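You operate a simulated robot arm through the tools that you are given. There is no shell and no other tool. Be economical: measure what you need, move in short steps, check, and stop when the job is done.

Carry out the task below with a simulated two-armed robot. There is one attempt and no reset: what you move stays moved.

JOB
Carry the pink tray with both arms and set it on the top of the pink table.

The check looks at the end state, three seconds after you hand in, the way a careful person would. Anything else that was tipped, shoved, dropped, spilled or broken makes it a failure.

ROBOT AND FRAMES
Two 7-joint arms with two-finger parallel grippers on one trunk, on a base that drives. Base frame: it is fixed to the floor where the robot stands at the start and does not move with it; the origin is under the middle of the robot, x ahead of it, y to its left, z up; the surface under the hand at the start is at about z = 0.76. Lengths are in m, angles in degrees, forces in N, time in s.
The left shoulder is at the start at [0.07, 0.134, 1.321], the right one opposite. With the tool pointing down near the work surface each hand reaches from about 0.1 to 0.56 m from the robot's upright axis, wherever it stands, measured 20 degrees to its own side. Places, roughly: top of the pink table [-0.7, 2.2, 0.8]. Payload 1.57 kg a hand.
The tool frame of a hand sits at the grasp point between the pads (the TCP): z along the fingers, y along the line on which they close. The tips reach 0.03 m beyond it. The gripper opens to 0.08 m. The fingers are 0.017 m wide and 0.012 m thick; the gripper's body (0.04 by 0.082 m) begins 0.08 m behind the TCP.
Orientation is that of the tool frame in the base frame, as a unit quaternion [x, y, z, w]. With the fingers straight down and closing along the base's y, the tool's x points along the base's -x, its y along +y and its z along -z.

CONTROLS
- The arms move only by the tool jog_arm. It takes "left_series", "right_series" or both (then of equal length, played together; a hand with none holds still); each is a list of rows, each a list of 7 numbers: the turn, a rotation vector about the tool's x, y, z in rad, then the shift along the tool's x, y, z in m, then the gripper command, from -1 (fully open) to 1 (shut), values between in proportion. In form: [[rx, ry, rz, dx, dy, dz, grip], ...]. A call has 1 to 20 rows; each row shifts and turns the commanded pose from where the row before left it, along the tool's axes as they then stand. Rows are played at 5 a second. More than 0.05 m and 8.6 degrees between two rows, or a gripper value outside its range, and nothing of the call is played. Where a pose cannot be reached the arm comes as near as it can. A force on the tool above 40 N (or 10 N above the force at the start of the call, whichever is more), or a blocked arm, ends the call early, and 0.2 s more pass. Each finger travels about 0.153 m/s and halts on what it meets, pressing with about 33 N; the grip force reading is that of the motor and also rises with nothing between the fingers. The clock runs only during rows and for 0.2 s after the last one: add rows that do not move to give the fingers time. The reply holds the time, the measured pose of the TCP, the force on the tool along the base axes, the opening and the grip force, in the units named above and with some noise, with the torque about the TCP (base axes, N m) and any sound that the robot's microphone picked up.
- Cameras (640 x 400 px; columns grow to the right, rows downward): "scene" is now at [0.1214, -0.0153, 1.5219]; the picture's right is [-0.21, -0.98, 0.00], its down [-0.81, 0.17, -0.56] and it looks along [0.55, -0.12, -0.83] (base axes); focal length 253 px, centre (320, 200). "left" rides on the left gripper at [0.072, 0.007, -0.122] in its tool frame; the picture's right is [-0.09, 1.00, 0.00], its down [-0.84, -0.08, -0.54] and it looks along [-0.54, -0.05, 0.84] (tool axes); focal length 238 px, centre (320, 200). "right" rides on the right gripper at [0.072, -0.007, -0.122] in its tool frame; the picture's right is [0.09, 1.00, 0.00], its down [-0.84, 0.08, -0.54] and it looks along [-0.54, 0.05, 0.84] (tool axes); focal length 238 px, centre (320, 200). There is no depth. A picture from a camera that has moved, and an enlarged one, comes with that camera's place and axes in the base frame and with its lens.
- camera(camera): a new picture of that camera. It takes no simulated time.
- move_column(by): slides the trunk up (or, below 0, down) by that many m; the arms and the scene camera ride with it, the base frame stays. It gives what a move gives, with no picture.
- steer(legs): drives the robot by 1 to 6 legs, each [ahead, left, turn to the left] in m, m and degrees, along the robot's own axes; the way and the turn of a leg run together, so that a leg with both is an arc; at most 1.5 m and 180 degrees a leg. The arms and the cameras ride along, it lands a little off, and it stops where it bumps. It gives what a move gives.
- pan_tilt(pan, tilt): turns the head with the scene camera to pan (to the left, within 86 degrees either way) and tilt (down, from -29 to 69), counted from straight ahead of the robot. It gives what a move gives.
- zoom(camera, box): a new picture of the part [left, top, right, bottom] of that camera's present view, enlarged. It takes no simulated time.
- job_done(): hands the job in; it is judged then, once.

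Go step by step. Nothing tells you exact positions but the pictures and the camera data: compare them with the known pose of the tool, close in by small moves and look again before you grip or let go. The budget is 120 turns and 108 pictures, counting those below and the enlarged ones. Unless the task says otherwise, let go and move clear before handing in, and close with one line.

The tools are called after "Emit:" by a JSON object that holds its "name" and its "arguments". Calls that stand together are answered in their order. jog_arm: Moves the arms, as the interface text tells. Its arguments: {"type":"object","properties":{"left_series":{"type":"array"},"right_series":{"type":"array"}},"required":[]} The other tools are called the same way: move_column (by) slides the trunk up or down; steer (legs) drives the base; pan_tilt (pan, tilt) turns the head that bears the scene camera; camera (camera) takes a picture; zoom (camera, box) takes an enlarged picture of a part of a camera's view; job_done () hands the job in.

At the start:

```text
time: 0.0
left_position: [0.409, 0.1788, 0.9964]
left_ee_rot: [0.0, 1.0, 0.0, 0.0]
left_force: [0.0, -0.1, 1.1]
left_wrist_torque: [0.02, 0.01, 0.01]
left_grip_width: 0.08
left_grip_force: 0.0
right_position: [0.4691, -0.2787, 1.0639]
right_ee_rot: [0.008, 1.0, -0.009, 0.001]
right_force: [0.0, -0.6, 0.7]
right_wrist_torque: [0.0, 0.03, 0.01]
right_grip_width: 0.0801
right_grip_force: 0.1
trunk travel left (down, up): [-0.895, 0.045]
robot x, y, heading: [-0.0015, -0.0005, 0.2]
head pan, tilt: [-12.2, 55.9]
```

scene: 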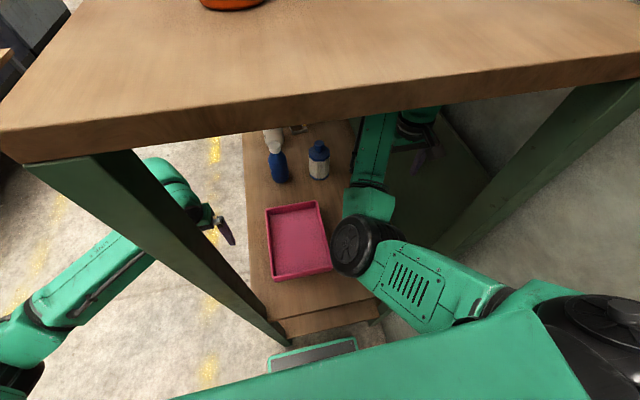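
right: 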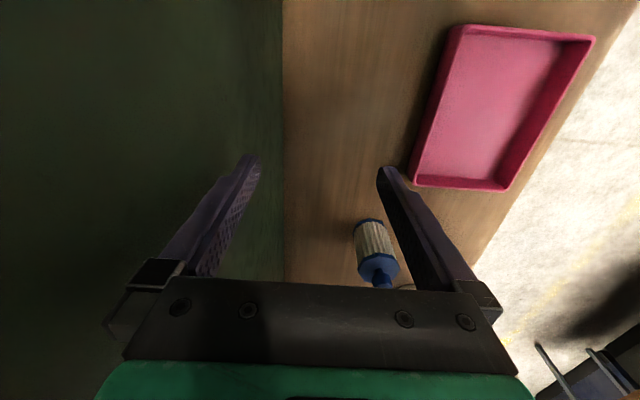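
left: 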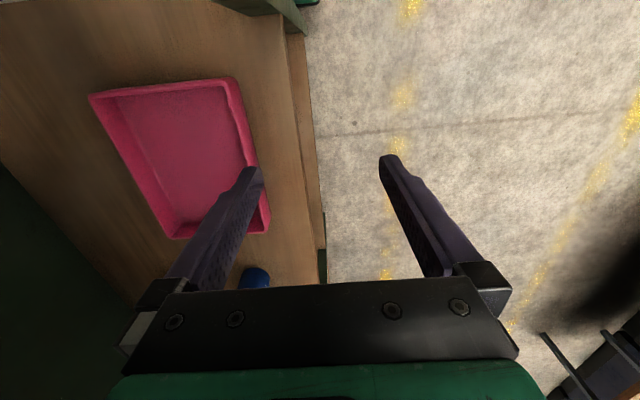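

I take the pink tray to be on the bench at about x 0.355–0.60, y -0.105–0.075, with its rim near z 0.80. A higher board on green legs stands between me and it, so I look around before moving.

Emit:
{"name": "pan_tilt", "arguments": {"pan": 0, "tilt": 20}}

Emit:
{"name": "camera", "arguments": {"camera": "scene"}}

Emit:
{"name": "pan_tilt", "arguments": {"pan": 60, "tilt": 30}}

Emit:
{"name": "camera", "arguments": {"camera": "scene"}}

Emit:
{"name": "pan_tilt", "arguments": {"pan": 0, "tilt": 69}}

Emit:
{"name": "camera", "arguments": {"camera": "scene"}}

```text
time: 1.0
left_position: [0.4083, 0.1791, 0.9974]
left_ee_rot: [-0.001, 1.0, 0.0, 0.0]
left_force: [-0.7, 0.2, -0.3]
left_wrist_torque: [0.04, 0.02, 0.02]
left_grip_width: 0.08
left_grip_force: 0.0
right_position: [0.4694, -0.2821, 1.0637]
right_ee_rot: [0.011, 1.0, -0.011, 0.001]
right_force: [0.4, -0.4, 0.5]
right_wrist_torque: [-0.03, 0.01, -0.01]
right_grip_width: 0.0801
right_grip_force: 0.1
trunk travel left (down, up): [-0.895, 0.045]
robot x, y, heading: [0.0008, 0.0031, -0.1]
head pan, tilt: [0.0, 20.0]
```

```text
104 pictures are left
camera scene: at [0.1448, -0.0004, 1.575], right [0.0, -1.0, 0.0], down [-0.34, 0.0, -0.94], along [0.94, 0.0, -0.34], focal length 253 px, centre (320, 200)
```

scene: 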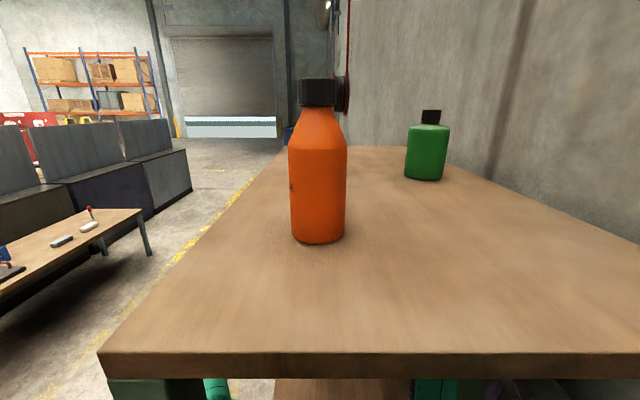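

```text
time: 2.3
left_position: [0.4081, 0.179, 0.9974]
left_ee_rot: [-0.001, 1.0, 0.0, 0.001]
left_force: [0.5, 0.2, -0.1]
left_wrist_torque: [-0.01, 0.01, -0.03]
left_grip_width: 0.0797
left_grip_force: 0.0
right_position: [0.4683, -0.2808, 1.0646]
right_ee_rot: [0.01, 1.0, -0.01, 0.001]
right_force: [0.3, 0.7, 0.3]
right_wrist_torque: [0.01, -0.01, 0.01]
right_grip_width: 0.0799
right_grip_force: 0.1
trunk travel left (down, up): [-0.895, 0.045]
robot x, y, heading: [-0.0003, 0.0017, 0.0]
head pan, tilt: [60.0, 30.0]
```

```text
103 pictures are left
camera scene: at [0.0971, 0.0779, 1.5591], right [0.87, -0.5, 0.0], down [-0.25, -0.43, -0.87], along [0.43, 0.75, -0.5], focal length 253 px, centre (320, 200)
```

scene: 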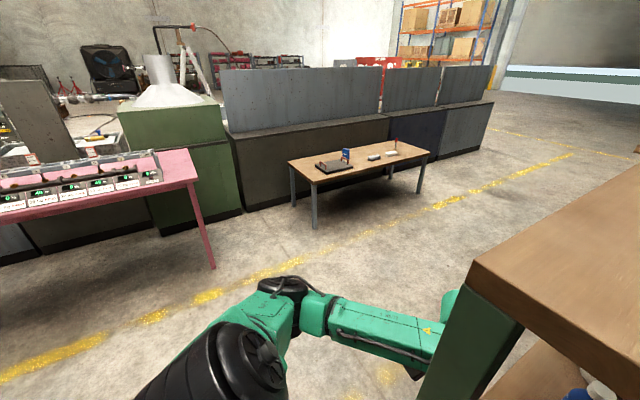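

```text
time: 3.6
left_position: [0.4084, 0.1802, 0.9993]
left_ee_rot: [0.0, 1.0, 0.0, 0.0]
left_force: [-0.3, 0.2, 1.4]
left_wrist_torque: [-0.01, -0.03, 0.02]
left_grip_width: 0.0803
left_grip_force: 0.2
right_position: [0.4692, -0.2816, 1.0647]
right_ee_rot: [0.011, 1.0, -0.01, 0.0]
right_force: [0.9, 0.5, 0.6]
right_wrist_torque: [-0.02, -0.01, 0.0]
right_grip_width: 0.0801
right_grip_force: 0.0
trunk travel left (down, up): [-0.895, 0.045]
robot x, y, heading: [-0.0007, -0.0045, -0.0]
head pan, tilt: [0.0, 68.8]
```

```text
102 pictures are left
camera scene: at [0.1078, -0.0003, 1.5076], right [0.0, -1.0, 0.0], down [-0.93, 0.0, -0.36], along [0.36, 0.0, -0.93], focal length 253 px, centre (320, 200)
```

scene: 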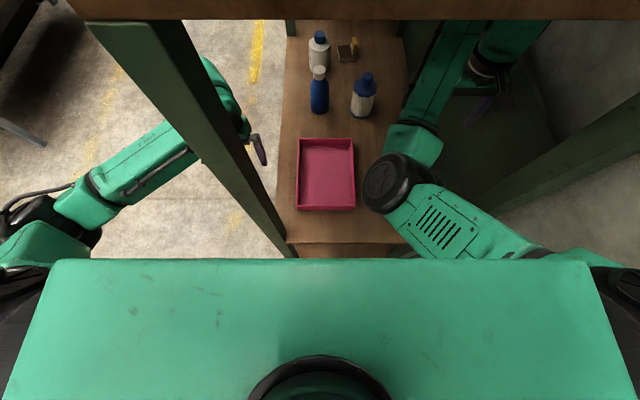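

The board's underside is about z 1.41, and its front legs span x 0.265–0.32 at y 0.085–0.14 and about y -0.29. The left arm runs outside the left leg, so I take it out first. Then I plan to slide the tray toward the front edge so that both hands can grip it clear of the legs.

Emit:
{"name": "jog_arm", "arguments": {"left_series": [[0, 0, 0, 0, 0.03, 0, -1], [0, 0, 0, 0, 0.03, 0, -1], [0, 0, 0, 0, 0.03, 0, -1], [0, 0, 0, 0, 0.03, 0, -1], [0, 0, 0, 0.03, 0, 0, -1], [0, 0, 0, 0.03, 0, 0, -1], [0, 0, 0, 0.03, 0, 0, -1], [0, 0, 0, 0.03, 0, 0, -1], [0, 0, 0, 0.03, 0, 0, -1], [0, 0, 0, 0.03, 0, 0, -1], [0, 0, 0, 0.03, 0, 0, -1], [0, 0, 0, 0.03, 0, 0, -1]]}}

Emit:
{"name": "camera", "arguments": {"camera": "scene"}}

```text
time: 6.2
left_position: [0.2975, 0.3007, 0.9975]
left_ee_rot: [0.0, 1.0, 0.001, -0.001]
left_force: [-1.3, 0.0, 0.1]
left_wrist_torque: [-0.02, 0.01, -0.01]
left_grip_width: 0.0799
left_grip_force: 0.1
left hand out of reach, approached as far as the arm can: row 8, 9, 10, 11, 12
right_position: [0.4695, -0.282, 1.0648]
right_ee_rot: [0.01, 1.0, -0.009, 0.0]
right_force: [-0.5, 0.1, -0.6]
right_wrist_torque: [0.0, 0.03, -0.01]
right_grip_width: 0.08
right_grip_force: 0.1
trunk travel left (down, up): [-0.895, 0.045]
robot x, y, heading: [-0.0012, 0.0008, 0.1]
head pan, tilt: [0.0, 68.8]
```

```text
101 pictures are left
camera scene: at [0.1077, -0.0001, 1.5076], right [0.0, -1.0, 0.0], down [-0.93, 0.0, -0.36], along [0.36, 0.0, -0.93], focal length 253 px, centre (320, 200)
```

scene: 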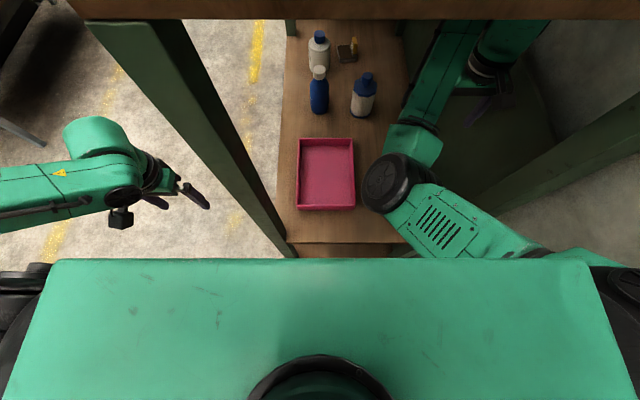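

The left hand is now clear of the leg at y 0.30. Next I bring the right hand inward, over the tray.

Emit:
{"name": "jog_arm", "arguments": {"right_series": [[0, 0, 0, 0, 0.03, 0, -1], [0, 0, 0, 0, 0.03, 0, -1], [0, 0, 0, 0, 0.03, 0, -1], [0, 0, 0, 0, 0.03, 0, -1], [0, 0, 0, 0.02, 0.03, 0, -1], [0, 0, 0, 0.02, 0.03, 0, -1], [0, 0, 0, 0.02, 0.03, 0, -1], [0, 0, 0, 0.02, 0.0, 0, -1]]}}

Emit:
{"name": "camera", "arguments": {"camera": "scene"}}

Emit:
{"name": "camera", "arguments": {"camera": "right"}}

```text
time: 7.7
left_position: [0.2971, 0.2995, 0.9982]
left_ee_rot: [0.0, 1.0, 0.0, 0.001]
left_force: [0.5, 0.7, -0.7]
left_wrist_torque: [-0.02, 0.01, 0.01]
left_grip_width: 0.0803
left_grip_force: 0.0
right_position: [0.4866, -0.172, 1.0319]
right_ee_rot: [0.048, 0.996, -0.07, 0.031]
right_force: [-0.5, -0.4, -0.2]
right_wrist_torque: [-0.01, 0.0, 0.0]
right_grip_width: 0.08
right_grip_force: 0.0
right hand out of reach, approached as far as the arm can: row 1, 2, 3, 4, 5, 6, 7
trunk travel left (down, up): [-0.895, 0.045]
robot x, y, heading: [0.0015, 0.0001, 0.1]
head pan, tilt: [0.0, 68.8]
stopped in row 7 (right hand): the arm was blocked; the commanded pose is now the measured one
```

```text
100 pictures are left
camera scene: at [0.1071, 0.0004, 1.5076], right [0.0, -1.0, 0.0], down [-0.93, 0.0, -0.36], along [0.36, 0.0, -0.93], focal length 253 px, centre (320, 200)
```

scene: 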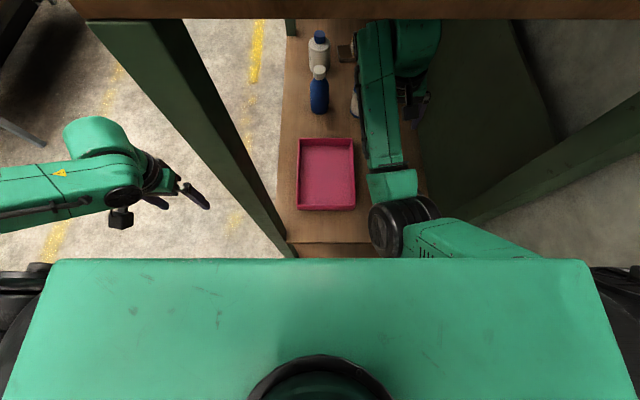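

```text
99 pictures are left
camera right: at [0.4086, -0.154, 1.1492], right [0.01, 0.99, -0.14], down [0.81, 0.08, 0.58], along [0.59, -0.12, -0.8], focal length 238 px, centre (320, 200)
```

right: 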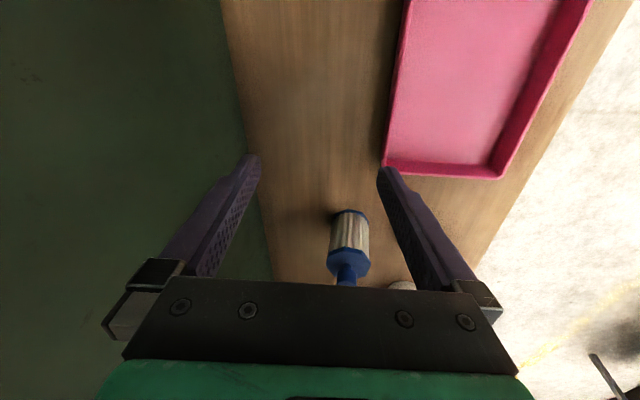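

The right arm is in an awkward folded posture and cannot come further in. I want to back out of the rack and re-pose both arms in the open, so I first check the space to the sides.

Emit:
{"name": "pan_tilt", "arguments": {"pan": 86, "tilt": 35}}

Emit:
{"name": "camera", "arguments": {"camera": "scene"}}

Emit:
{"name": "pan_tilt", "arguments": {"pan": -86, "tilt": 35}}

Emit:
{"name": "camera", "arguments": {"camera": "scene"}}

Emit:
{"name": "pan_tilt", "arguments": {"pan": -45, "tilt": 50}}

Emit:
{"name": "camera", "arguments": {"camera": "scene"}}

```text
time: 9.3
left_position: [0.2982, 0.2998, 0.9975]
left_ee_rot: [0.0, 1.0, 0.0, 0.0]
left_force: [0.6, -0.7, -0.4]
left_wrist_torque: [0.02, -0.04, -0.03]
left_grip_width: 0.0799
left_grip_force: 0.0
right_position: [0.487, -0.1708, 1.0322]
right_ee_rot: [0.048, 0.996, -0.069, 0.032]
right_force: [-0.3, 0.1, 0.6]
right_wrist_torque: [-0.01, -0.04, -0.01]
right_grip_width: 0.0798
right_grip_force: 0.0
trunk travel left (down, up): [-0.895, 0.045]
robot x, y, heading: [0.0006, 0.0012, 0.0]
head pan, tilt: [85.9, 35.0]
```

```text
98 pictures are left
camera scene: at [0.058, 0.0875, 1.5513], right [1.0, -0.07, 0.0], down [-0.04, -0.57, -0.82], along [0.06, 0.82, -0.57], focal length 253 px, centre (320, 200)
```

scene: 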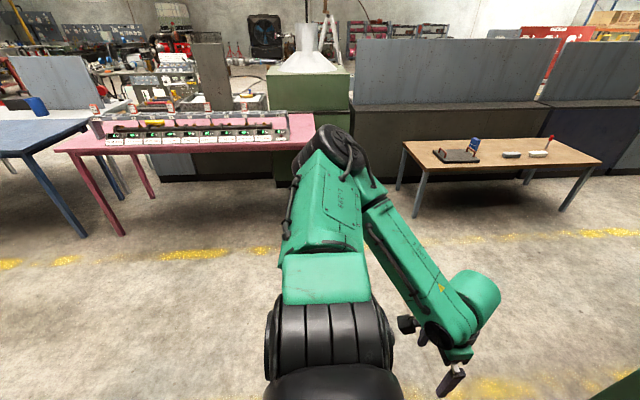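

```text
time: 11.9
left_position: [0.2985, 0.2998, 0.9974]
left_ee_rot: [0.0, 1.0, 0.0, 0.0]
left_force: [0.3, -0.2, -0.5]
left_wrist_torque: [0.02, 0.0, 0.01]
left_grip_width: 0.0799
left_grip_force: 0.0
right_position: [0.4864, -0.1728, 1.0316]
right_ee_rot: [0.048, 0.996, -0.071, 0.032]
right_force: [0.4, -0.7, -0.8]
right_wrist_torque: [-0.01, 0.04, 0.01]
right_grip_width: 0.0802
right_grip_force: 0.1
trunk travel left (down, up): [-0.895, 0.045]
robot x, y, heading: [0.0004, 0.0029, 0.1]
head pan, tilt: [-85.9, 35.0]
```

```text
97 pictures are left
camera scene: at [0.058, -0.0881, 1.5513], right [-1.0, -0.07, 0.0], down [-0.04, 0.57, -0.82], along [0.06, -0.82, -0.57], focal length 253 px, centre (320, 200)
```

scene: 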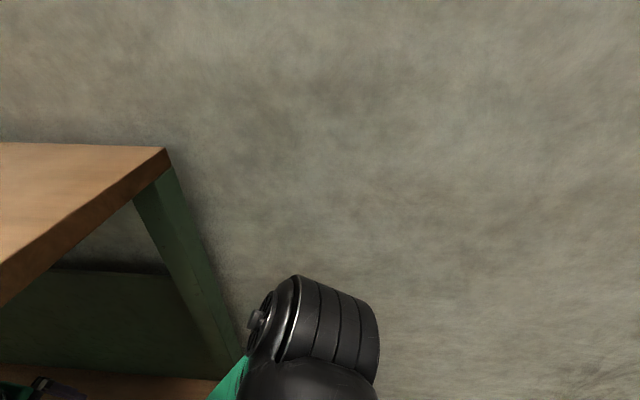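

```text
time: 13.0
left_position: [0.2976, 0.3001, 0.9995]
left_ee_rot: [0.0, 1.0, 0.0, 0.0]
left_force: [-0.2, 0.4, -0.2]
left_wrist_torque: [0.01, 0.0, 0.01]
left_grip_width: 0.0798
left_grip_force: 0.0
right_position: [0.4872, -0.1709, 1.0317]
right_ee_rot: [0.048, 0.996, -0.07, 0.032]
right_force: [0.0, 0.3, 0.4]
right_wrist_torque: [-0.01, -0.03, 0.03]
right_grip_width: 0.08
right_grip_force: 0.1
trunk travel left (down, up): [-0.895, 0.045]
robot x, y, heading: [0.002, 0.0004, 0.1]
head pan, tilt: [-45.0, 50.0]
```

```text
96 pictures are left
camera scene: at [0.106, -0.0549, 1.5296], right [-0.71, -0.71, 0.0], down [-0.54, 0.54, -0.64], along [0.45, -0.46, -0.77], focal length 253 px, centre (320, 200)
```

scene: 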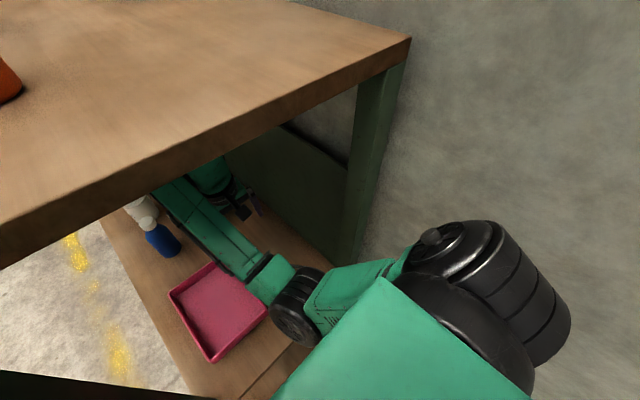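

The surroundings look open: a wall to the right, and clear floor to the left with the pink table about 2 m away. I back straight out of the rack after a small step left.

Emit:
{"name": "steer", "arguments": {"legs": [[0, 0.03, 0], [-0.55, 0, 0]]}}

Emit:
{"name": "pan_tilt", "arguments": {"pan": 0, "tilt": 50}}

Emit:
{"name": "camera", "arguments": {"camera": "scene"}}

```text
time: 16.6
left_position: [-0.2604, 0.3285, 0.9974]
left_ee_rot: [-0.003, 1.0, 0.0, 0.0]
left_force: [-0.2, -0.1, 0.3]
left_wrist_torque: [-0.03, 0.0, -0.01]
left_grip_width: 0.08
left_grip_force: 0.1
right_position: [-0.0689, -0.1412, 1.0326]
right_ee_rot: [0.046, 0.996, -0.07, 0.031]
right_force: [0.3, 0.3, -0.3]
right_wrist_torque: [0.01, 0.0, 0.0]
right_grip_width: 0.08
right_grip_force: 0.1
trunk travel left (down, up): [-0.895, 0.045]
robot x, y, heading: [-0.5547, 0.0272, 0.4]
head pan, tilt: [-45.0, 50.0]
```

```text
time: 17.7
left_position: [-0.2606, 0.3295, 0.9982]
left_ee_rot: [-0.003, 1.0, -0.001, 0.0]
left_force: [0.3, -0.8, -0.1]
left_wrist_torque: [0.03, 0.0, -0.02]
left_grip_width: 0.0799
left_grip_force: 0.1
right_position: [-0.0682, -0.1422, 1.0327]
right_ee_rot: [0.045, 0.996, -0.07, 0.031]
right_force: [-0.5, 0.2, -0.6]
right_wrist_torque: [-0.02, 0.02, 0.02]
right_grip_width: 0.0801
right_grip_force: 0.0
trunk travel left (down, up): [-0.895, 0.045]
robot x, y, heading: [-0.5582, 0.0303, -0.2]
head pan, tilt: [0.0, 50.0]
```

```text
95 pictures are left
camera scene: at [-0.4281, 0.0284, 1.5295], right [0.0, -1.0, 0.0], down [-0.77, 0.0, -0.64], along [0.64, 0.0, -0.77], focal length 253 px, centre (320, 200)
```

scene: 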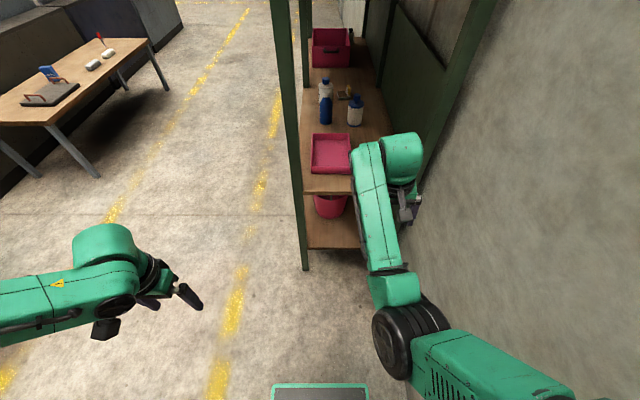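

The robot is out and the three-level rack is fully visible, with the tray near the front of the middle shelf. I bring the right hand to a straighter, more central pose in the open.

Emit:
{"name": "jog_arm", "arguments": {"right_series": [[0, 0, 0, 0, -0.02, 0.0, -1], [0, 0, 0, 0, -0.03, 0.02, -1], [-0.07, 0.03, -0.045, 0, 0, 0.03, -1], [-0.07, 0.03, -0.045, 0, 0, 0.03, -1], [0, 0, 0, 0.03, 0, 0, -1], [0, 0, 0, 0.03, 0, 0, -1], [0, 0, 0, 0.03, 0, 0, -1], [0, 0, 0, 0.03, 0, 0, -1]]}}

Emit:
{"name": "camera", "arguments": {"camera": "scene"}}

```text
time: 19.5
left_position: [-0.2617, 0.328, 0.9986]
left_ee_rot: [-0.002, 1.0, 0.001, 0.001]
left_force: [-0.4, 0.1, -0.1]
left_wrist_torque: [0.0, -0.03, 0.02]
left_grip_width: 0.0799
left_grip_force: 0.0
right_position: [-0.1869, -0.2154, 0.9651]
right_ee_rot: [0.004, 1.0, -0.018, 0.009]
right_force: [0.5, 0.5, 0.0]
right_wrist_torque: [0.02, -0.02, 0.02]
right_grip_width: 0.08
right_grip_force: 0.1
trunk travel left (down, up): [-0.895, 0.045]
robot x, y, heading: [-0.5586, 0.0258, 0.4]
head pan, tilt: [0.0, 50.0]
```

```text
94 pictures are left
camera scene: at [-0.4303, 0.0283, 1.5297], right [0.0, -1.0, 0.0], down [-0.77, 0.0, -0.64], along [0.64, 0.0, -0.77], focal length 253 px, centre (320, 200)
```

scene: 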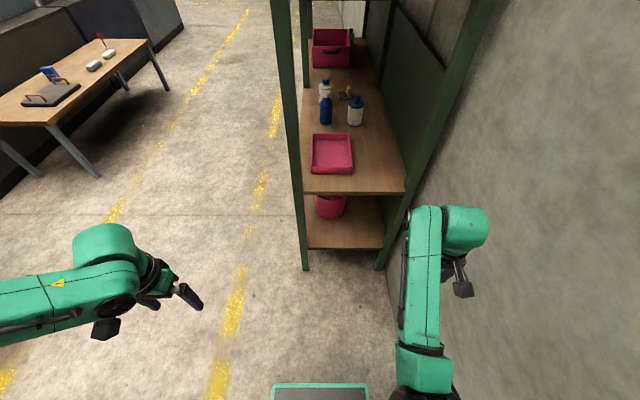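

Both arms are free. I test whether both hands can stand side by side about 0.37 m ahead, at the spacing the tray's long walls need.

Emit:
{"name": "jog_arm", "arguments": {"left_series": [[0, 0, 0, -0.01, -0.025, 0.01, -1], [0, 0, 0, -0.01, -0.025, 0.01, -1], [0, 0, 0, -0.01, -0.025, 0.01, -1], [0, 0, 0, -0.01, -0.025, 0.01, -1], [0, 0, 0, -0.01, -0.025, 0.01, -1], [0, 0, 0, -0.01, -0.025, 0.01, -1], [0, 0, 0, -0.01, -0.025, 0.01, -1], [0, 0, 0, 0, -0.015, 0, -1]], "right_series": [[0, 0, 0, 0, 0.02, 0.01, -1], [0, 0, 0, 0, 0.02, 0.01, -1], [0, 0, 0, 0, 0.02, 0.01, -1], [0, 0, 0, 0, 0.02, 0.01, -1], [0, 0, 0, 0, 0.02, 0, -1], [0, 0, 0, 0, 0.02, 0, -1], [0, 0, 0, 0, 0.02, 0, -1], [0, 0, 0, 0, 0, 0, -1]]}}

Emit:
{"name": "camera", "arguments": {"camera": "scene"}}

```text
time: 20.5
left_position: [-0.2207, 0.2377, 0.9619]
left_ee_rot: [-0.002, 1.0, 0.0, 0.0]
left_force: [0.2, 0.3, 1.0]
left_wrist_torque: [-0.01, 0.0, 0.0]
left_grip_width: 0.0799
left_grip_force: 0.0
right_position: [-0.1849, -0.1856, 0.9231]
right_ee_rot: [0.001, 0.997, -0.076, 0.008]
right_force: [0.6, 0.4, 1.3]
right_wrist_torque: [0.02, 0.0, 0.03]
right_grip_width: 0.08
right_grip_force: 0.0
trunk travel left (down, up): [-0.895, 0.045]
robot x, y, heading: [-0.5555, 0.0308, 0.4]
head pan, tilt: [0.0, 50.0]
stopped in row 4 (right hand): the arm was blocked; the commanded pose is now the measured one
```

```text
93 pictures are left
camera scene: at [-0.4273, 0.0278, 1.5295], right [0.0, -1.0, 0.0], down [-0.77, 0.0, -0.64], along [0.64, 0.0, -0.77], focal length 253 px, centre (320, 200)
```

scene: 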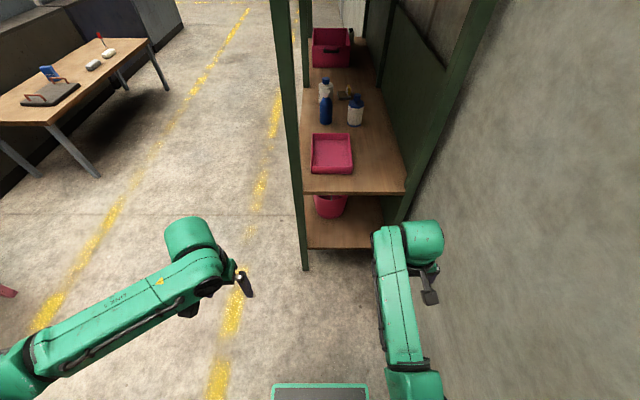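

The right arm hits a limit at y -0.21 relative to the robot. I correct its tilt and test whether turning the hand about its own axis gives it more room.

Emit:
{"name": "jog_arm", "arguments": {"right_series": [[-0.075, 0, 0, 0, -0.01, 0, -1], [-0.075, 0, 0, 0, -0.01, 0, -1], [0, 0, 0.14, 0, 0, 0, -1], [0, 0, 0.14, 0, 0, 0, -1], [0, 0, 0.14, 0, 0, 0, -1], [0, 0, 0.14, 0, 0, 0, -1]], "left_series": [[0, 0, 0, -0.01, -0.025, 0.01, -1], [0, 0, 0, -0.01, -0.025, 0.01, -1], [0, 0, 0, -0.01, -0.025, 0.01, -1], [0, 0, 0, -0.01, -0.025, 0.01, -1], [0, 0, 0, 0, 0, 0, -1], [0, 0, 0, 0, 0, 0, -1]]}}

Emit:
{"name": "camera", "arguments": {"camera": "scene"}}

```text
time: 22.1
left_position: [-0.1785, 0.1373, 0.9227]
left_ee_rot: [-0.002, 1.0, 0.001, 0.0]
left_force: [-0.2, 0.3, -1.1]
left_wrist_torque: [0.01, 0.04, 0.02]
left_grip_width: 0.0799
left_grip_force: 0.0
right_position: [-0.1895, -0.2525, 0.9292]
right_ee_rot: [0.278, 0.959, -0.056, 0.018]
right_force: [0.4, -0.1, -0.4]
right_wrist_torque: [-0.01, 0.01, 0.04]
right_grip_width: 0.0801
right_grip_force: 0.1
trunk travel left (down, up): [-0.895, 0.045]
robot x, y, heading: [-0.5566, 0.0287, 0.5]
head pan, tilt: [0.0, 50.0]
stopped in row 6 (right hand): the arm was blocked; the commanded pose is now the measured one
```

```text
92 pictures are left
camera scene: at [-0.4282, 0.0278, 1.5295], right [0.0, -1.0, 0.0], down [-0.77, 0.0, -0.64], along [0.64, 0.0, -0.77], focal length 253 px, centre (320, 200)
```

scene: 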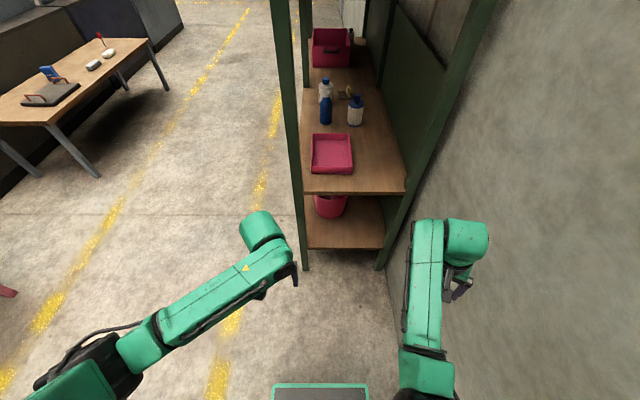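

The left hand moves freely. A positive yaw makes the right hand worse, so I turn it the other way.

Emit:
{"name": "jog_arm", "arguments": {"right_series": [[0, 0, -0.145, 0, 0, 0, -1], [0, 0, -0.145, 0, 0, 0, -1], [0, 0, -0.145, 0, 0, 0, -1], [0, 0, -0.145, 0, 0, 0, -1], [-0.06, 0, -0.13, 0, 0, 0, -1], [-0.06, 0, -0.13, 0, 0, 0, -1], [0, 0, -0.145, 0, 0, 0, -1], [0, 0, -0.145, 0, 0, 0, -1], [0, 0, -0.145, 0, 0, 0, -1], [0, 0, -0.145, 0, 0, 0, -1]]}}

Emit:
{"name": "camera", "arguments": {"camera": "scene"}}

```text
time: 24.3
left_position: [-0.18, 0.1364, 0.9234]
left_ee_rot: [-0.003, 1.0, 0.001, -0.001]
left_force: [0.8, -0.6, 0.7]
left_wrist_torque: [0.03, -0.04, 0.01]
left_grip_width: 0.0801
left_grip_force: 0.0
right_position: [-0.1895, -0.2505, 0.9282]
right_ee_rot: [-0.415, 0.91, 0.005, -0.006]
right_force: [0.8, -0.3, -0.1]
right_wrist_torque: [0.0, 0.01, 0.0]
right_grip_width: 0.08
right_grip_force: 0.0
trunk travel left (down, up): [-0.895, 0.045]
robot x, y, heading: [-0.5557, 0.0266, 0.3]
head pan, tilt: [0.0, 50.0]
```

```text
91 pictures are left
camera scene: at [-0.4287, 0.0279, 1.5296], right [0.0, -1.0, 0.0], down [-0.77, 0.0, -0.64], along [0.64, 0.0, -0.77], focal length 253 px, centre (320, 200)
```

scene: 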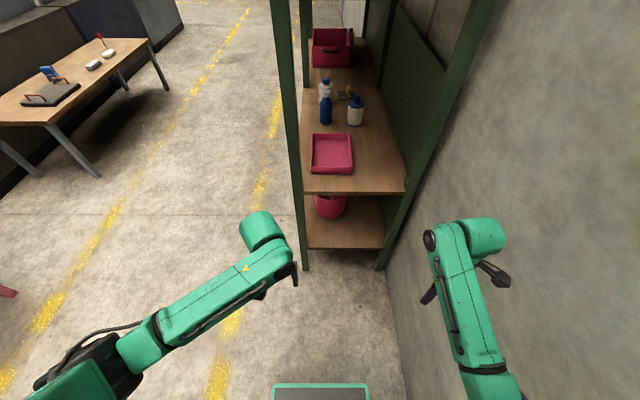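

Turning it to about -49° freed the arm and pulled the elbow outward. Now I shift the right hand inward along base y.

Emit:
{"name": "jog_arm", "arguments": {"right_series": [[0, 0, 0, -0.019, 0.0164, 0, -1], [0, 0, 0, -0.019, 0.0164, 0, -1], [0, 0, 0, -0.019, 0.0164, 0, -1], [0, 0, 0, -0.019, 0.0164, 0, -1], [0, 0, 0, -0.019, 0.0164, 0, -1], [0, 0, 0, -0.019, 0.0164, 0, -1], [0, 0, 0, 0, 0, 0, -1]]}}

Emit:
{"name": "camera", "arguments": {"camera": "scene"}}

```text
time: 25.9
left_position: [-0.1794, 0.1371, 0.9231]
left_ee_rot: [-0.003, 1.0, 0.001, 0.0]
left_force: [-0.6, -0.3, -0.4]
left_wrist_torque: [-0.01, 0.01, 0.0]
left_grip_width: 0.0802
left_grip_force: 0.1
right_position: [-0.1901, -0.099, 0.9279]
right_ee_rot: [-0.415, 0.91, 0.005, -0.005]
right_force: [-0.2, -0.5, 0.1]
right_wrist_torque: [-0.01, 0.0, 0.0]
right_grip_width: 0.0801
right_grip_force: 0.1
trunk travel left (down, up): [-0.895, 0.045]
robot x, y, heading: [-0.5571, 0.0306, 0.2]
head pan, tilt: [0.0, 50.0]
```

```text
90 pictures are left
camera scene: at [-0.4286, 0.0281, 1.5296], right [0.0, -1.0, 0.0], down [-0.77, 0.0, -0.64], along [0.64, 0.0, -0.77], focal length 253 px, centre (320, 200)
```

scene: 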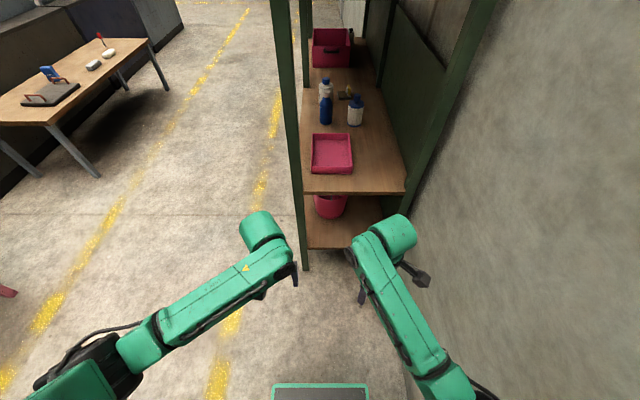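

The right arm is now elbow-out, almost mirroring the left. I turn its hand back to yaw 0 in this posture.

Emit:
{"name": "jog_arm", "arguments": {"right_series": [[0, 0, 0.14, 0, 0, 0, -1], [0, 0, 0.14, 0, 0, 0, -1], [0, 0, 0.14, 0, 0, 0, -1], [0, 0, 0.14, 0, 0, 0, -1], [0, 0, 0.14, 0, 0, 0, -1], [0, 0, 0.14, 0, 0, 0, -1], [0, 0, 0, 0, 0, 0, -1]]}}

Emit:
{"name": "camera", "arguments": {"camera": "scene"}}

```text
time: 27.5
left_position: [-0.18, 0.1368, 0.9244]
left_ee_rot: [-0.003, 1.0, 0.0, 0.001]
left_force: [0.0, -0.8, 0.3]
left_wrist_torque: [0.02, -0.02, 0.01]
left_grip_width: 0.0799
left_grip_force: 0.1
right_position: [-0.1895, -0.1016, 0.9291]
right_ee_rot: [-0.007, 1.0, 0.003, -0.007]
right_force: [-0.7, 0.2, 0.2]
right_wrist_torque: [0.01, -0.01, 0.0]
right_grip_width: 0.0799
right_grip_force: 0.1
trunk travel left (down, up): [-0.895, 0.045]
robot x, y, heading: [-0.5603, 0.0273, 0.3]
head pan, tilt: [0.0, 50.0]
```

```text
89 pictures are left
camera scene: at [-0.4284, 0.0283, 1.5295], right [0.0, -1.0, 0.0], down [-0.77, 0.0, -0.64], along [0.64, 0.0, -0.77], focal length 253 px, centre (320, 200)
```

scene: 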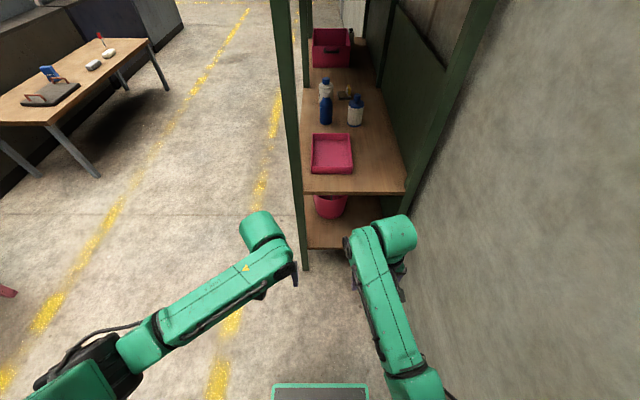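

Both arms now work elbow-out. Next I turn the right hand 90° to grip the tray's near wall and pull the tray to the shelf's front, with the left hand parked outside the leg.

Emit:
{"name": "jog_arm", "arguments": {"left_series": [[0, 0, 0, 0.01, 0.025, -0.01, -1], [0, 0, 0, 0.01, 0.025, -0.01, -1], [0, 0, 0, 0.01, 0.025, -0.01, -1], [0, 0, 0, 0.01, 0.025, -0.01, -1], [0, 0, 0, 0.01, 0.025, -0.01, -1], [0, 0, 0, 0.01, 0.025, -0.01, -1], [0, 0, 0, 0, 0.025, 0, -1], [0, 0, 0, 0, 0.02, 0, -1], [0, 0, 0, 0, 0, 0, -1], [0, 0, 0, 0, 0, 0, -1], [0, 0, 0, 0, 0, 0, -1], [0, 0, 0, 0, 0, 0, -1]], "right_series": [[0, 0, -0.143, 0, 0, 0, -1], [0, 0, -0.143, 0, 0, 0, -1], [0, 0, -0.143, 0, 0, 0, -1], [0, 0, -0.143, 0, 0, 0, -1], [0, 0, -0.143, 0, 0, 0, -1], [0, 0, -0.143, 0, 0, 0, -1], [0, 0, -0.143, 0, 0, 0, -1], [0, 0, -0.143, 0, 0, 0, -1], [0, 0, -0.143, 0, 0, 0, -1], [0, 0, -0.143, 0, 0, 0, -1], [0, 0, -0.143, 0, 0, 0, -1], [0, 0, 0, 0, 0, 0, -1]]}}

Emit:
{"name": "camera", "arguments": {"camera": "scene"}}

Emit:
{"name": "zoom", "arguments": {"camera": "scene", "box": [270, 100, 430, 200]}}

```text
time: 30.1
left_position: [-0.2395, 0.3315, 0.9835]
left_ee_rot: [-0.002, 1.0, 0.001, 0.0]
left_force: [-0.4, -0.4, -0.2]
left_wrist_torque: [-0.03, -0.02, 0.05]
left_grip_width: 0.0801
left_grip_force: 0.0
right_position: [-0.1906, -0.099, 0.9284]
right_ee_rot: [0.714, -0.7, -0.007, 0.003]
right_force: [-0.1, 0.7, 1.3]
right_wrist_torque: [0.01, -0.03, 0.01]
right_grip_width: 0.08
right_grip_force: 0.1
trunk travel left (down, up): [-0.895, 0.045]
robot x, y, heading: [-0.56, 0.0275, 0.4]
head pan, tilt: [0.0, 50.0]
```

```text
88 pictures are left
camera scene: at [-0.4286, 0.0285, 1.5296], right [0.0, -1.0, 0.0], down [-0.77, 0.0, -0.64], along [0.64, 0.0, -0.77], focal length 253 px, centre (320, 200)
```

scene: 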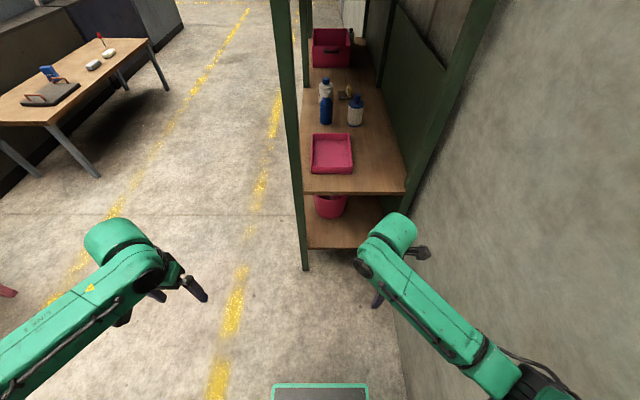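

```text
4.00 times, centred on (350, 150) of scene
camera zoom: at [-0.4286, 0.0285, 1.5296], right [0.0, -1.0, 0.0], down [-0.77, 0.0, -0.64], along [0.64, 0.0, -0.77], focal length 1011 px, centre (200, 400)
```

zoom: 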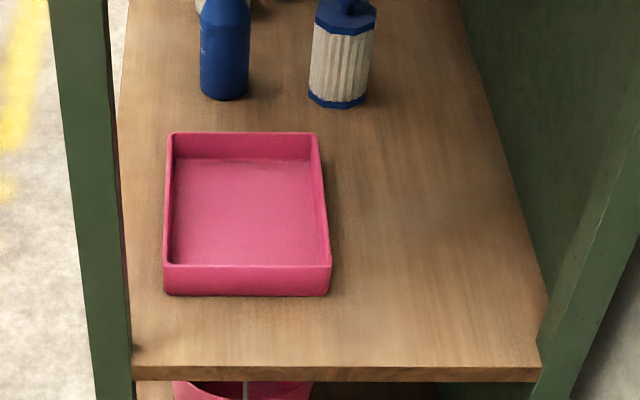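

The tray's near wall is at x 0.359, y from -0.112 to 0.066, with its rim at z 0.80, and the shelf edge is at x 0.255. I line the right hand up at y -0.02 and drive in.

Emit:
{"name": "jog_arm", "arguments": {"right_series": [[0, 0, 0, -0.025, 0, 0, -1], [0, 0, 0, -0.025, 0, 0, -1], [0, 0, 0, -0.025, 0, 0, -1], [0, 0, 0, 0, 0, 0, -1]]}}

Emit:
{"name": "steer", "arguments": {"legs": [[0.52, 0, 0]]}}

Emit:
{"name": "pan_tilt", "arguments": {"pan": 0, "tilt": 68}}

Emit:
{"name": "camera", "arguments": {"camera": "scene"}}

Emit:
{"name": "camera", "arguments": {"camera": "right"}}

```text
time: 31.1
left_position: [-0.2386, 0.3304, 0.984]
left_ee_rot: [-0.003, 1.0, -0.001, 0.0]
left_force: [0.0, -0.6, -0.4]
left_wrist_torque: [-0.03, 0.04, -0.02]
left_grip_width: 0.08
left_grip_force: 0.0
right_position: [-0.1925, -0.0245, 0.9291]
right_ee_rot: [0.713, -0.701, -0.007, 0.003]
right_force: [0.5, -0.3, 0.3]
right_wrist_torque: [0.05, 0.04, -0.01]
right_grip_width: 0.0799
right_grip_force: 0.0
trunk travel left (down, up): [-0.895, 0.045]
robot x, y, heading: [-0.5578, 0.0296, 0.2]
head pan, tilt: [0.0, 50.0]
```

```text
time: 34.1
left_position: [0.2722, 0.3354, 0.9844]
left_ee_rot: [-0.004, 1.0, 0.0, 0.0]
left_force: [-1.5, -0.3, 0.8]
left_wrist_torque: [-0.01, -0.03, -0.04]
left_grip_width: 0.08
left_grip_force: 0.2
right_position: [0.3206, -0.0186, 0.9289]
right_ee_rot: [0.714, -0.7, -0.006, 0.003]
right_force: [-0.6, 0.3, 0.3]
right_wrist_torque: [0.06, 0.02, -0.03]
right_grip_width: 0.0802
right_grip_force: 0.0
trunk travel left (down, up): [-0.895, 0.045]
robot x, y, heading: [-0.0446, 0.0325, 0.3]
head pan, tilt: [0.0, 50.0]
```

```text
time: 34.9
left_position: [0.2741, 0.3353, 0.9844]
left_ee_rot: [-0.005, 1.0, 0.0, 0.0]
left_force: [-0.5, 0.4, -0.3]
left_wrist_torque: [0.03, 0.02, 0.03]
left_grip_width: 0.0801
left_grip_force: 0.1
right_position: [0.3198, -0.0199, 0.928]
right_ee_rot: [0.714, -0.7, -0.007, 0.004]
right_force: [-0.2, -0.4, -0.2]
right_wrist_torque: [0.01, 0.0, -0.03]
right_grip_width: 0.0801
right_grip_force: 0.1
trunk travel left (down, up): [-0.895, 0.045]
robot x, y, heading: [-0.0426, 0.0249, 0.2]
head pan, tilt: [0.0, 68.0]
```

```text
86 pictures are left
camera scene: at [0.0651, 0.0319, 1.5083], right [0.01, -1.0, 0.0], down [-0.93, -0.01, -0.37], along [0.37, 0.0, -0.93], focal length 253 px, centre (320, 200)
```

scene: 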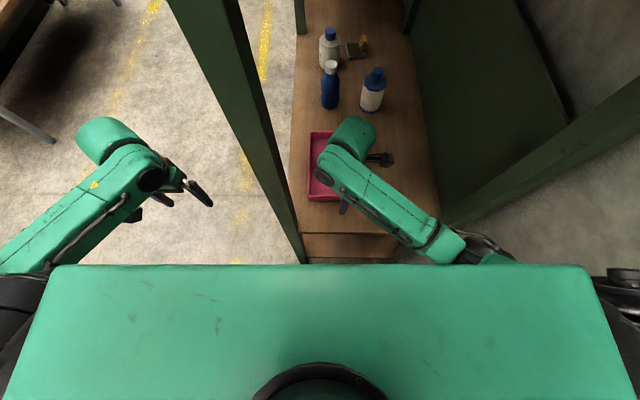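

```text
85 pictures are left
camera right: at [0.3316, -0.0926, 1.051], right [-0.99, -0.11, 0.01], down [-0.09, 0.83, 0.55], along [-0.07, 0.54, -0.84], focal length 238 px, centre (320, 200)
```

right: 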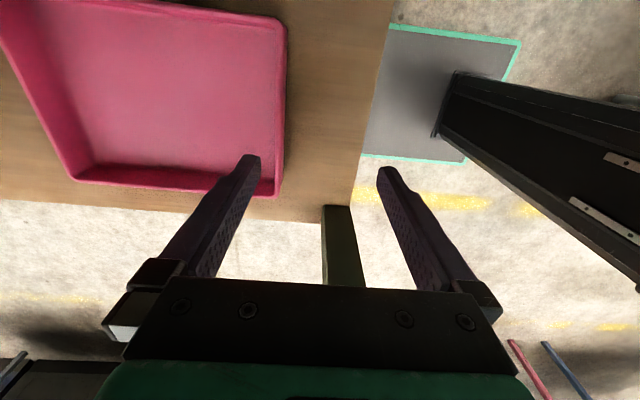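

The hand hangs just in front of the near wall, which the wrist picture puts at x ≈ 0.36. I move ahead 4 cm and lower so that the fingers straddle the wall.

Emit:
{"name": "jog_arm", "arguments": {"right_series": [[0, 0, 0, 0, -0.021, 0, -1], [0, 0, 0, 0, -0.021, 0, -1], [0, 0, 0, 0, 0, 0.03, -1], [0, 0, 0, 0, 0, 0.03, -1], [0, 0, 0, 0, 0, 0.03, -1], [0, 0, 0, 0, 0, 0.015, -1], [0, 0, 0, 0, 0, 0, -1]]}}

Emit:
{"name": "camera", "arguments": {"camera": "right"}}

```text
time: 36.5
left_position: [0.2718, 0.3358, 0.9829]
left_ee_rot: [-0.005, 1.0, 0.0, 0.001]
left_force: [-0.7, -0.6, 0.4]
left_wrist_torque: [0.03, 0.02, 0.02]
left_grip_width: 0.08
left_grip_force: 0.1
right_position: [0.3614, -0.0199, 0.8247]
right_ee_rot: [0.714, -0.7, -0.007, 0.003]
right_force: [0.2, 0.5, 0.0]
right_wrist_torque: [0.03, 0.0, -0.03]
right_grip_width: 0.0804
right_grip_force: 0.1
trunk travel left (down, up): [-0.895, 0.045]
robot x, y, heading: [-0.0462, 0.0332, 0.6]
head pan, tilt: [0.0, 68.0]
```

```text
84 pictures are left
camera right: at [0.3713, -0.0914, 0.9466], right [-0.99, -0.11, 0.01], down [-0.09, 0.83, 0.55], along [-0.07, 0.54, -0.84], focal length 238 px, centre (320, 200)
```

right: 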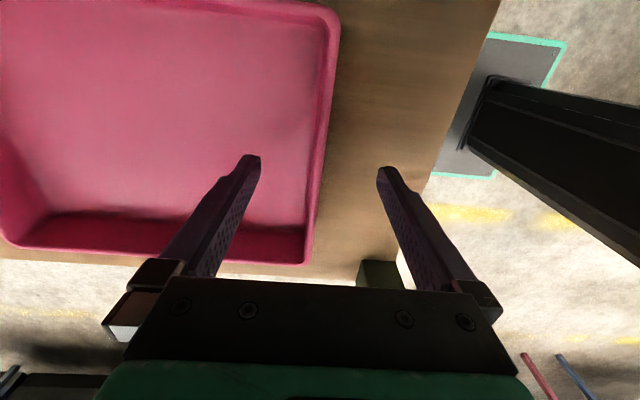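

The fingers straddle the near wall nicely. I lower a little more and close.

Emit:
{"name": "jog_arm", "arguments": {"right_series": [[0, 0, 0, 0, 0, 0.018, -1], [0, 0, 0, 0, 0, 0, -0.3], [0, 0, 0, 0, 0, 0, 0.3], [0, 0, 0, 0, 0, 0, 1], [0, 0, 0, 0, 0, 0, 1]]}}

Emit:
{"name": "camera", "arguments": {"camera": "right"}}

```text
time: 37.7
left_position: [0.2726, 0.334, 0.9827]
left_ee_rot: [-0.005, 1.0, 0.0, 0.001]
left_force: [0.2, -0.1, -0.4]
left_wrist_torque: [0.0, 0.01, -0.03]
left_grip_width: 0.0798
left_grip_force: 0.1
right_position: [0.3609, -0.0189, 0.8055]
right_ee_rot: [0.714, -0.7, -0.007, 0.003]
right_force: [0.1, -1.5, 1.5]
right_wrist_torque: [-0.02, -0.65, -0.32]
right_grip_width: 0.006
right_grip_force: 25.8
trunk travel left (down, up): [-0.895, 0.045]
robot x, y, heading: [-0.0467, 0.0325, 0.7]
head pan, tilt: [0.0, 68.0]
```

```text
83 pictures are left
camera right: at [0.3711, -0.0915, 0.9288], right [-0.99, -0.11, 0.01], down [-0.09, 0.83, 0.55], along [-0.07, 0.54, -0.84], focal length 238 px, centre (320, 200)
```

right: 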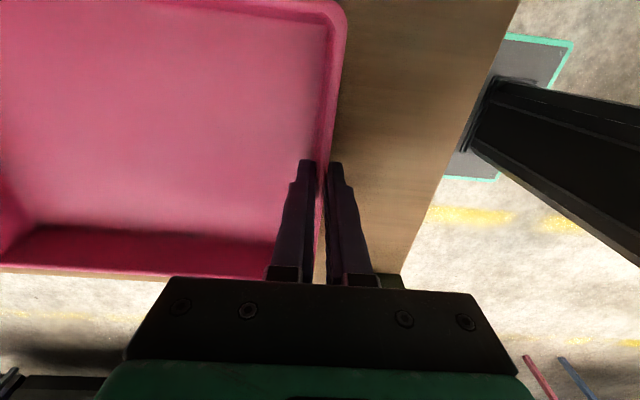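

The near wall is gripped and is 6 mm thick. Now I drag the tray back about 16 cm and slightly right by driving.

Emit:
{"name": "steer", "arguments": {"legs": [[-0.08, -0.02, 0], [-0.08, -0.01, 0]]}}

Emit:
{"name": "camera", "arguments": {"camera": "right"}}

Emit:
{"name": "camera", "arguments": {"camera": "scene"}}

```text
time: 39.5
left_position: [0.1164, 0.3048, 0.9821]
left_ee_rot: [-0.004, 1.0, 0.001, 0.0]
left_force: [-0.1, -0.4, -0.4]
left_wrist_torque: [-0.02, -0.02, -0.03]
left_grip_width: 0.08
left_grip_force: 0.1
right_position: [0.2032, -0.0492, 0.8062]
right_ee_rot: [0.714, -0.7, -0.007, 0.002]
right_force: [-0.1, 0.8, 0.9]
right_wrist_torque: [0.11, -0.7, 0.0]
right_grip_width: 0.0059
right_grip_force: 25.7
trunk travel left (down, up): [-0.895, 0.045]
robot x, y, heading: [-0.2009, -0.0009, 0.6]
head pan, tilt: [0.0, 68.0]
```

```text
82 pictures are left
camera right: at [0.214, -0.1217, 0.9283], right [-0.99, -0.11, 0.01], down [-0.09, 0.83, 0.55], along [-0.07, 0.54, -0.84], focal length 238 px, centre (320, 200)
```

right: 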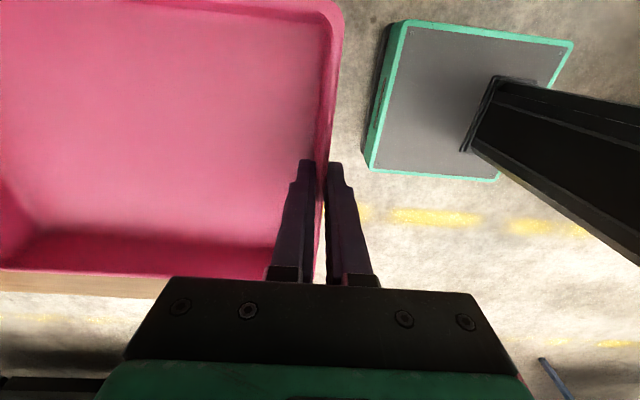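

```text
81 pictures are left
camera scene: at [-0.092, 0.0022, 1.5082], right [0.01, -1.0, 0.0], down [-0.93, -0.01, -0.37], along [0.37, 0.0, -0.93], focal length 253 px, centre (320, 200)
```

scene: 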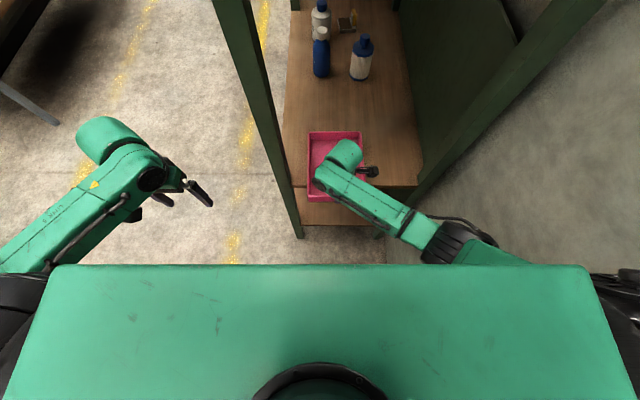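

The tray now overhangs the shelf by about 5 cm, with its near wall at x 0.203. I release it, lift the right hand, turn it back to yaw 0 and bring it over the right wall, with the left hand over the left wall.

Emit:
{"name": "jog_arm", "arguments": {"right_series": [[0, 0, 0, 0, 0, 0, 0], [0, 0, 0, 0, 0, 0, -1], [0, 0, 0, 0, 0, 0, -1], [0, 0, 0, 0, 0, -0.025, -1], [0, 0, 0, 0, 0, -0.025, -1], [0, 0, 0, 0, 0, -0.025, -1], [0, 0, 0, 0, 0, -0.025, -1], [0, 0, 0.143, 0, 0, 0, -1], [0, 0, 0.143, 0, 0, 0, -1], [0, 0, 0.143, 0, 0, 0, -1], [0, 0, 0.143, 0, 0, 0, -1], [0, 0, 0.143, 0, 0, 0, -1], [0, 0, 0.143, 0, 0, 0, -1], [0, 0, 0.143, 0, 0, 0, -1], [0, 0, 0.143, 0, 0, 0, -1], [0, 0, 0.143, 0, 0, 0, -1], [0, 0, 0.143, 0, 0, 0, -1], [0, 0, 0.143, 0, 0, 0, -1]]}}

Emit:
{"name": "jog_arm", "arguments": {"right_series": [[0, 0, 0, -0.009, -0.03, 0, -1], [0, 0, 0, -0.009, -0.03, 0, -1], [0, 0, 0, -0.009, -0.03, 0, -1], [0, 0, 0, 0, 0, 0, -1], [0, 0, 0, 0, 0, 0, -1], [0, 0, 0, 0, 0, 0, -1], [0, 0, 0, 0, 0, 0, -1], [0, 0, 0, 0, 0, 0, -1], [0, 0, 0, 0, 0, 0, -1], [0, 0, 0, 0, 0, 0, -1]], "left_series": [[0, 0, 0, -0.01, -0.03, 0.008, -1], [0, 0, 0, -0.01, -0.03, 0.008, -1], [0, 0, 0, -0.01, -0.03, 0.008, -1], [0, 0, 0, -0.01, -0.03, 0.008, -1], [0, 0, 0, -0.01, -0.03, 0.008, -1], [0, 0, 0, -0.01, -0.03, 0.008, -1], [0, 0, 0, -0.01, -0.03, 0.008, -1], [0, 0, 0, -0.01, -0.03, 0.008, -1], [0, 0, 0, -0.01, -0.03, 0.008, -1], [0, 0, 0, 0, 0, 0, -1]]}}

Emit:
{"name": "camera", "arguments": {"camera": "right"}}

Emit:
{"name": "camera", "arguments": {"camera": "left"}}

Emit:
{"name": "camera", "arguments": {"camera": "scene"}}

```text
time: 43.2
left_position: [0.1157, 0.3052, 0.9836]
left_ee_rot: [-0.003, 1.0, 0.0, -0.001]
left_force: [-0.2, 0.5, -0.1]
left_wrist_torque: [-0.04, 0.01, 0.0]
left_grip_width: 0.08
left_grip_force: 0.0
right_position: [0.2039, -0.0497, 0.9064]
right_ee_rot: [-0.007, 1.0, 0.003, -0.007]
right_force: [-0.1, -0.1, 0.1]
right_wrist_torque: [-0.01, 0.03, 0.02]
right_grip_width: 0.0798
right_grip_force: 0.0
trunk travel left (down, up): [-0.895, 0.045]
robot x, y, heading: [-0.2012, 0.0018, 0.3]
head pan, tilt: [0.0, 68.0]
```

```text
time: 45.5
left_position: [0.208, 0.034, 0.9115]
left_ee_rot: [-0.004, 1.0, -0.001, 0.0]
left_force: [-0.2, 0.4, 0.8]
left_wrist_torque: [0.0, -0.01, 0.04]
left_grip_width: 0.0801
left_grip_force: 0.0
right_position: [0.2336, -0.1391, 0.9054]
right_ee_rot: [-0.008, 1.0, 0.003, -0.007]
right_force: [0.3, 0.1, 0.4]
right_wrist_torque: [-0.02, 0.02, -0.02]
right_grip_width: 0.08
right_grip_force: 0.1
trunk travel left (down, up): [-0.895, 0.045]
robot x, y, heading: [-0.2017, -0.0024, 0.4]
head pan, tilt: [0.0, 68.0]
```

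```text
80 pictures are left
camera right: at [0.1638, -0.1469, 1.0298], right [-0.11, 0.99, 0.01], down [0.84, 0.09, 0.53], along [0.53, 0.06, -0.85], focal length 238 px, centre (320, 200)
```

right: 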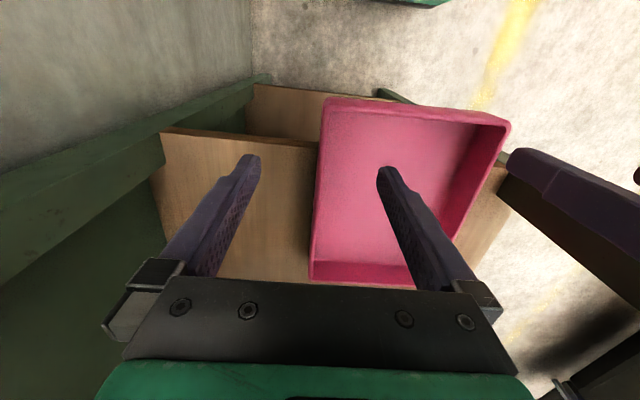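

```text
79 pictures are left
camera left: at [0.1367, 0.0408, 1.0338], right [0.09, 1.0, 0.0], down [0.84, -0.07, 0.54], along [0.54, -0.05, -0.84], focal length 238 px, centre (320, 200)
```

left: 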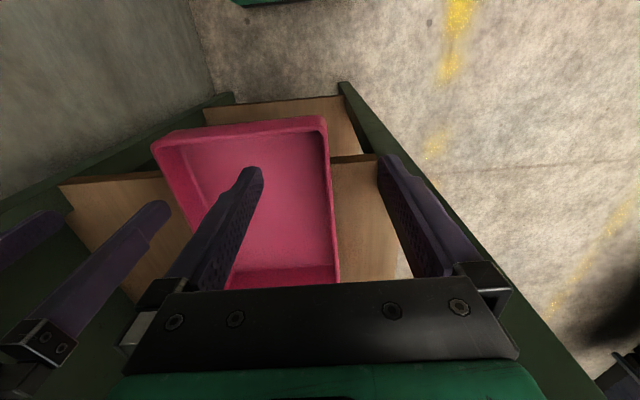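

```text
78 pictures are left
camera scene: at [-0.0931, 0.0018, 1.5084], right [0.01, -1.0, 0.0], down [-0.93, -0.01, -0.37], along [0.37, 0.0, -0.93], focal length 253 px, centre (320, 200)
```

scene: 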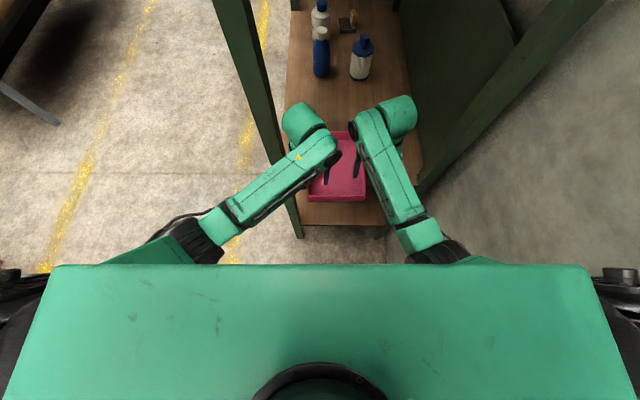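

The hands sit over the long walls, but the left wrist may be close to the left leg. I zoom in to check the clearance.

Emit:
{"name": "zoom", "arguments": {"camera": "scene", "box": [240, 80, 440, 205]}}

```text
3.20 times, centred on (340, 142) of scene
camera zoom: at [-0.0931, 0.0018, 1.5084], right [0.01, -1.0, 0.0], down [-0.93, -0.01, -0.37], along [0.37, 0.0, -0.93], focal length 809 px, centre (256, 384)
```

zoom: 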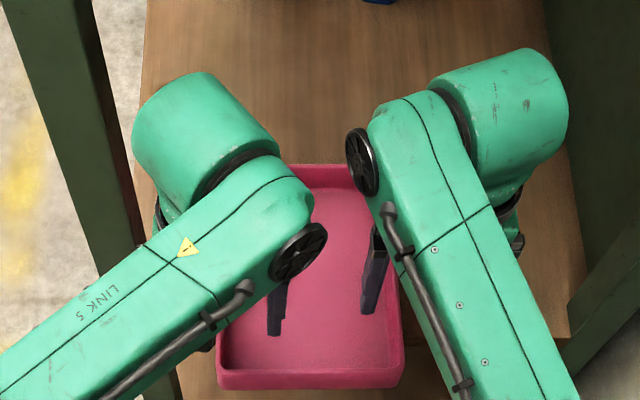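

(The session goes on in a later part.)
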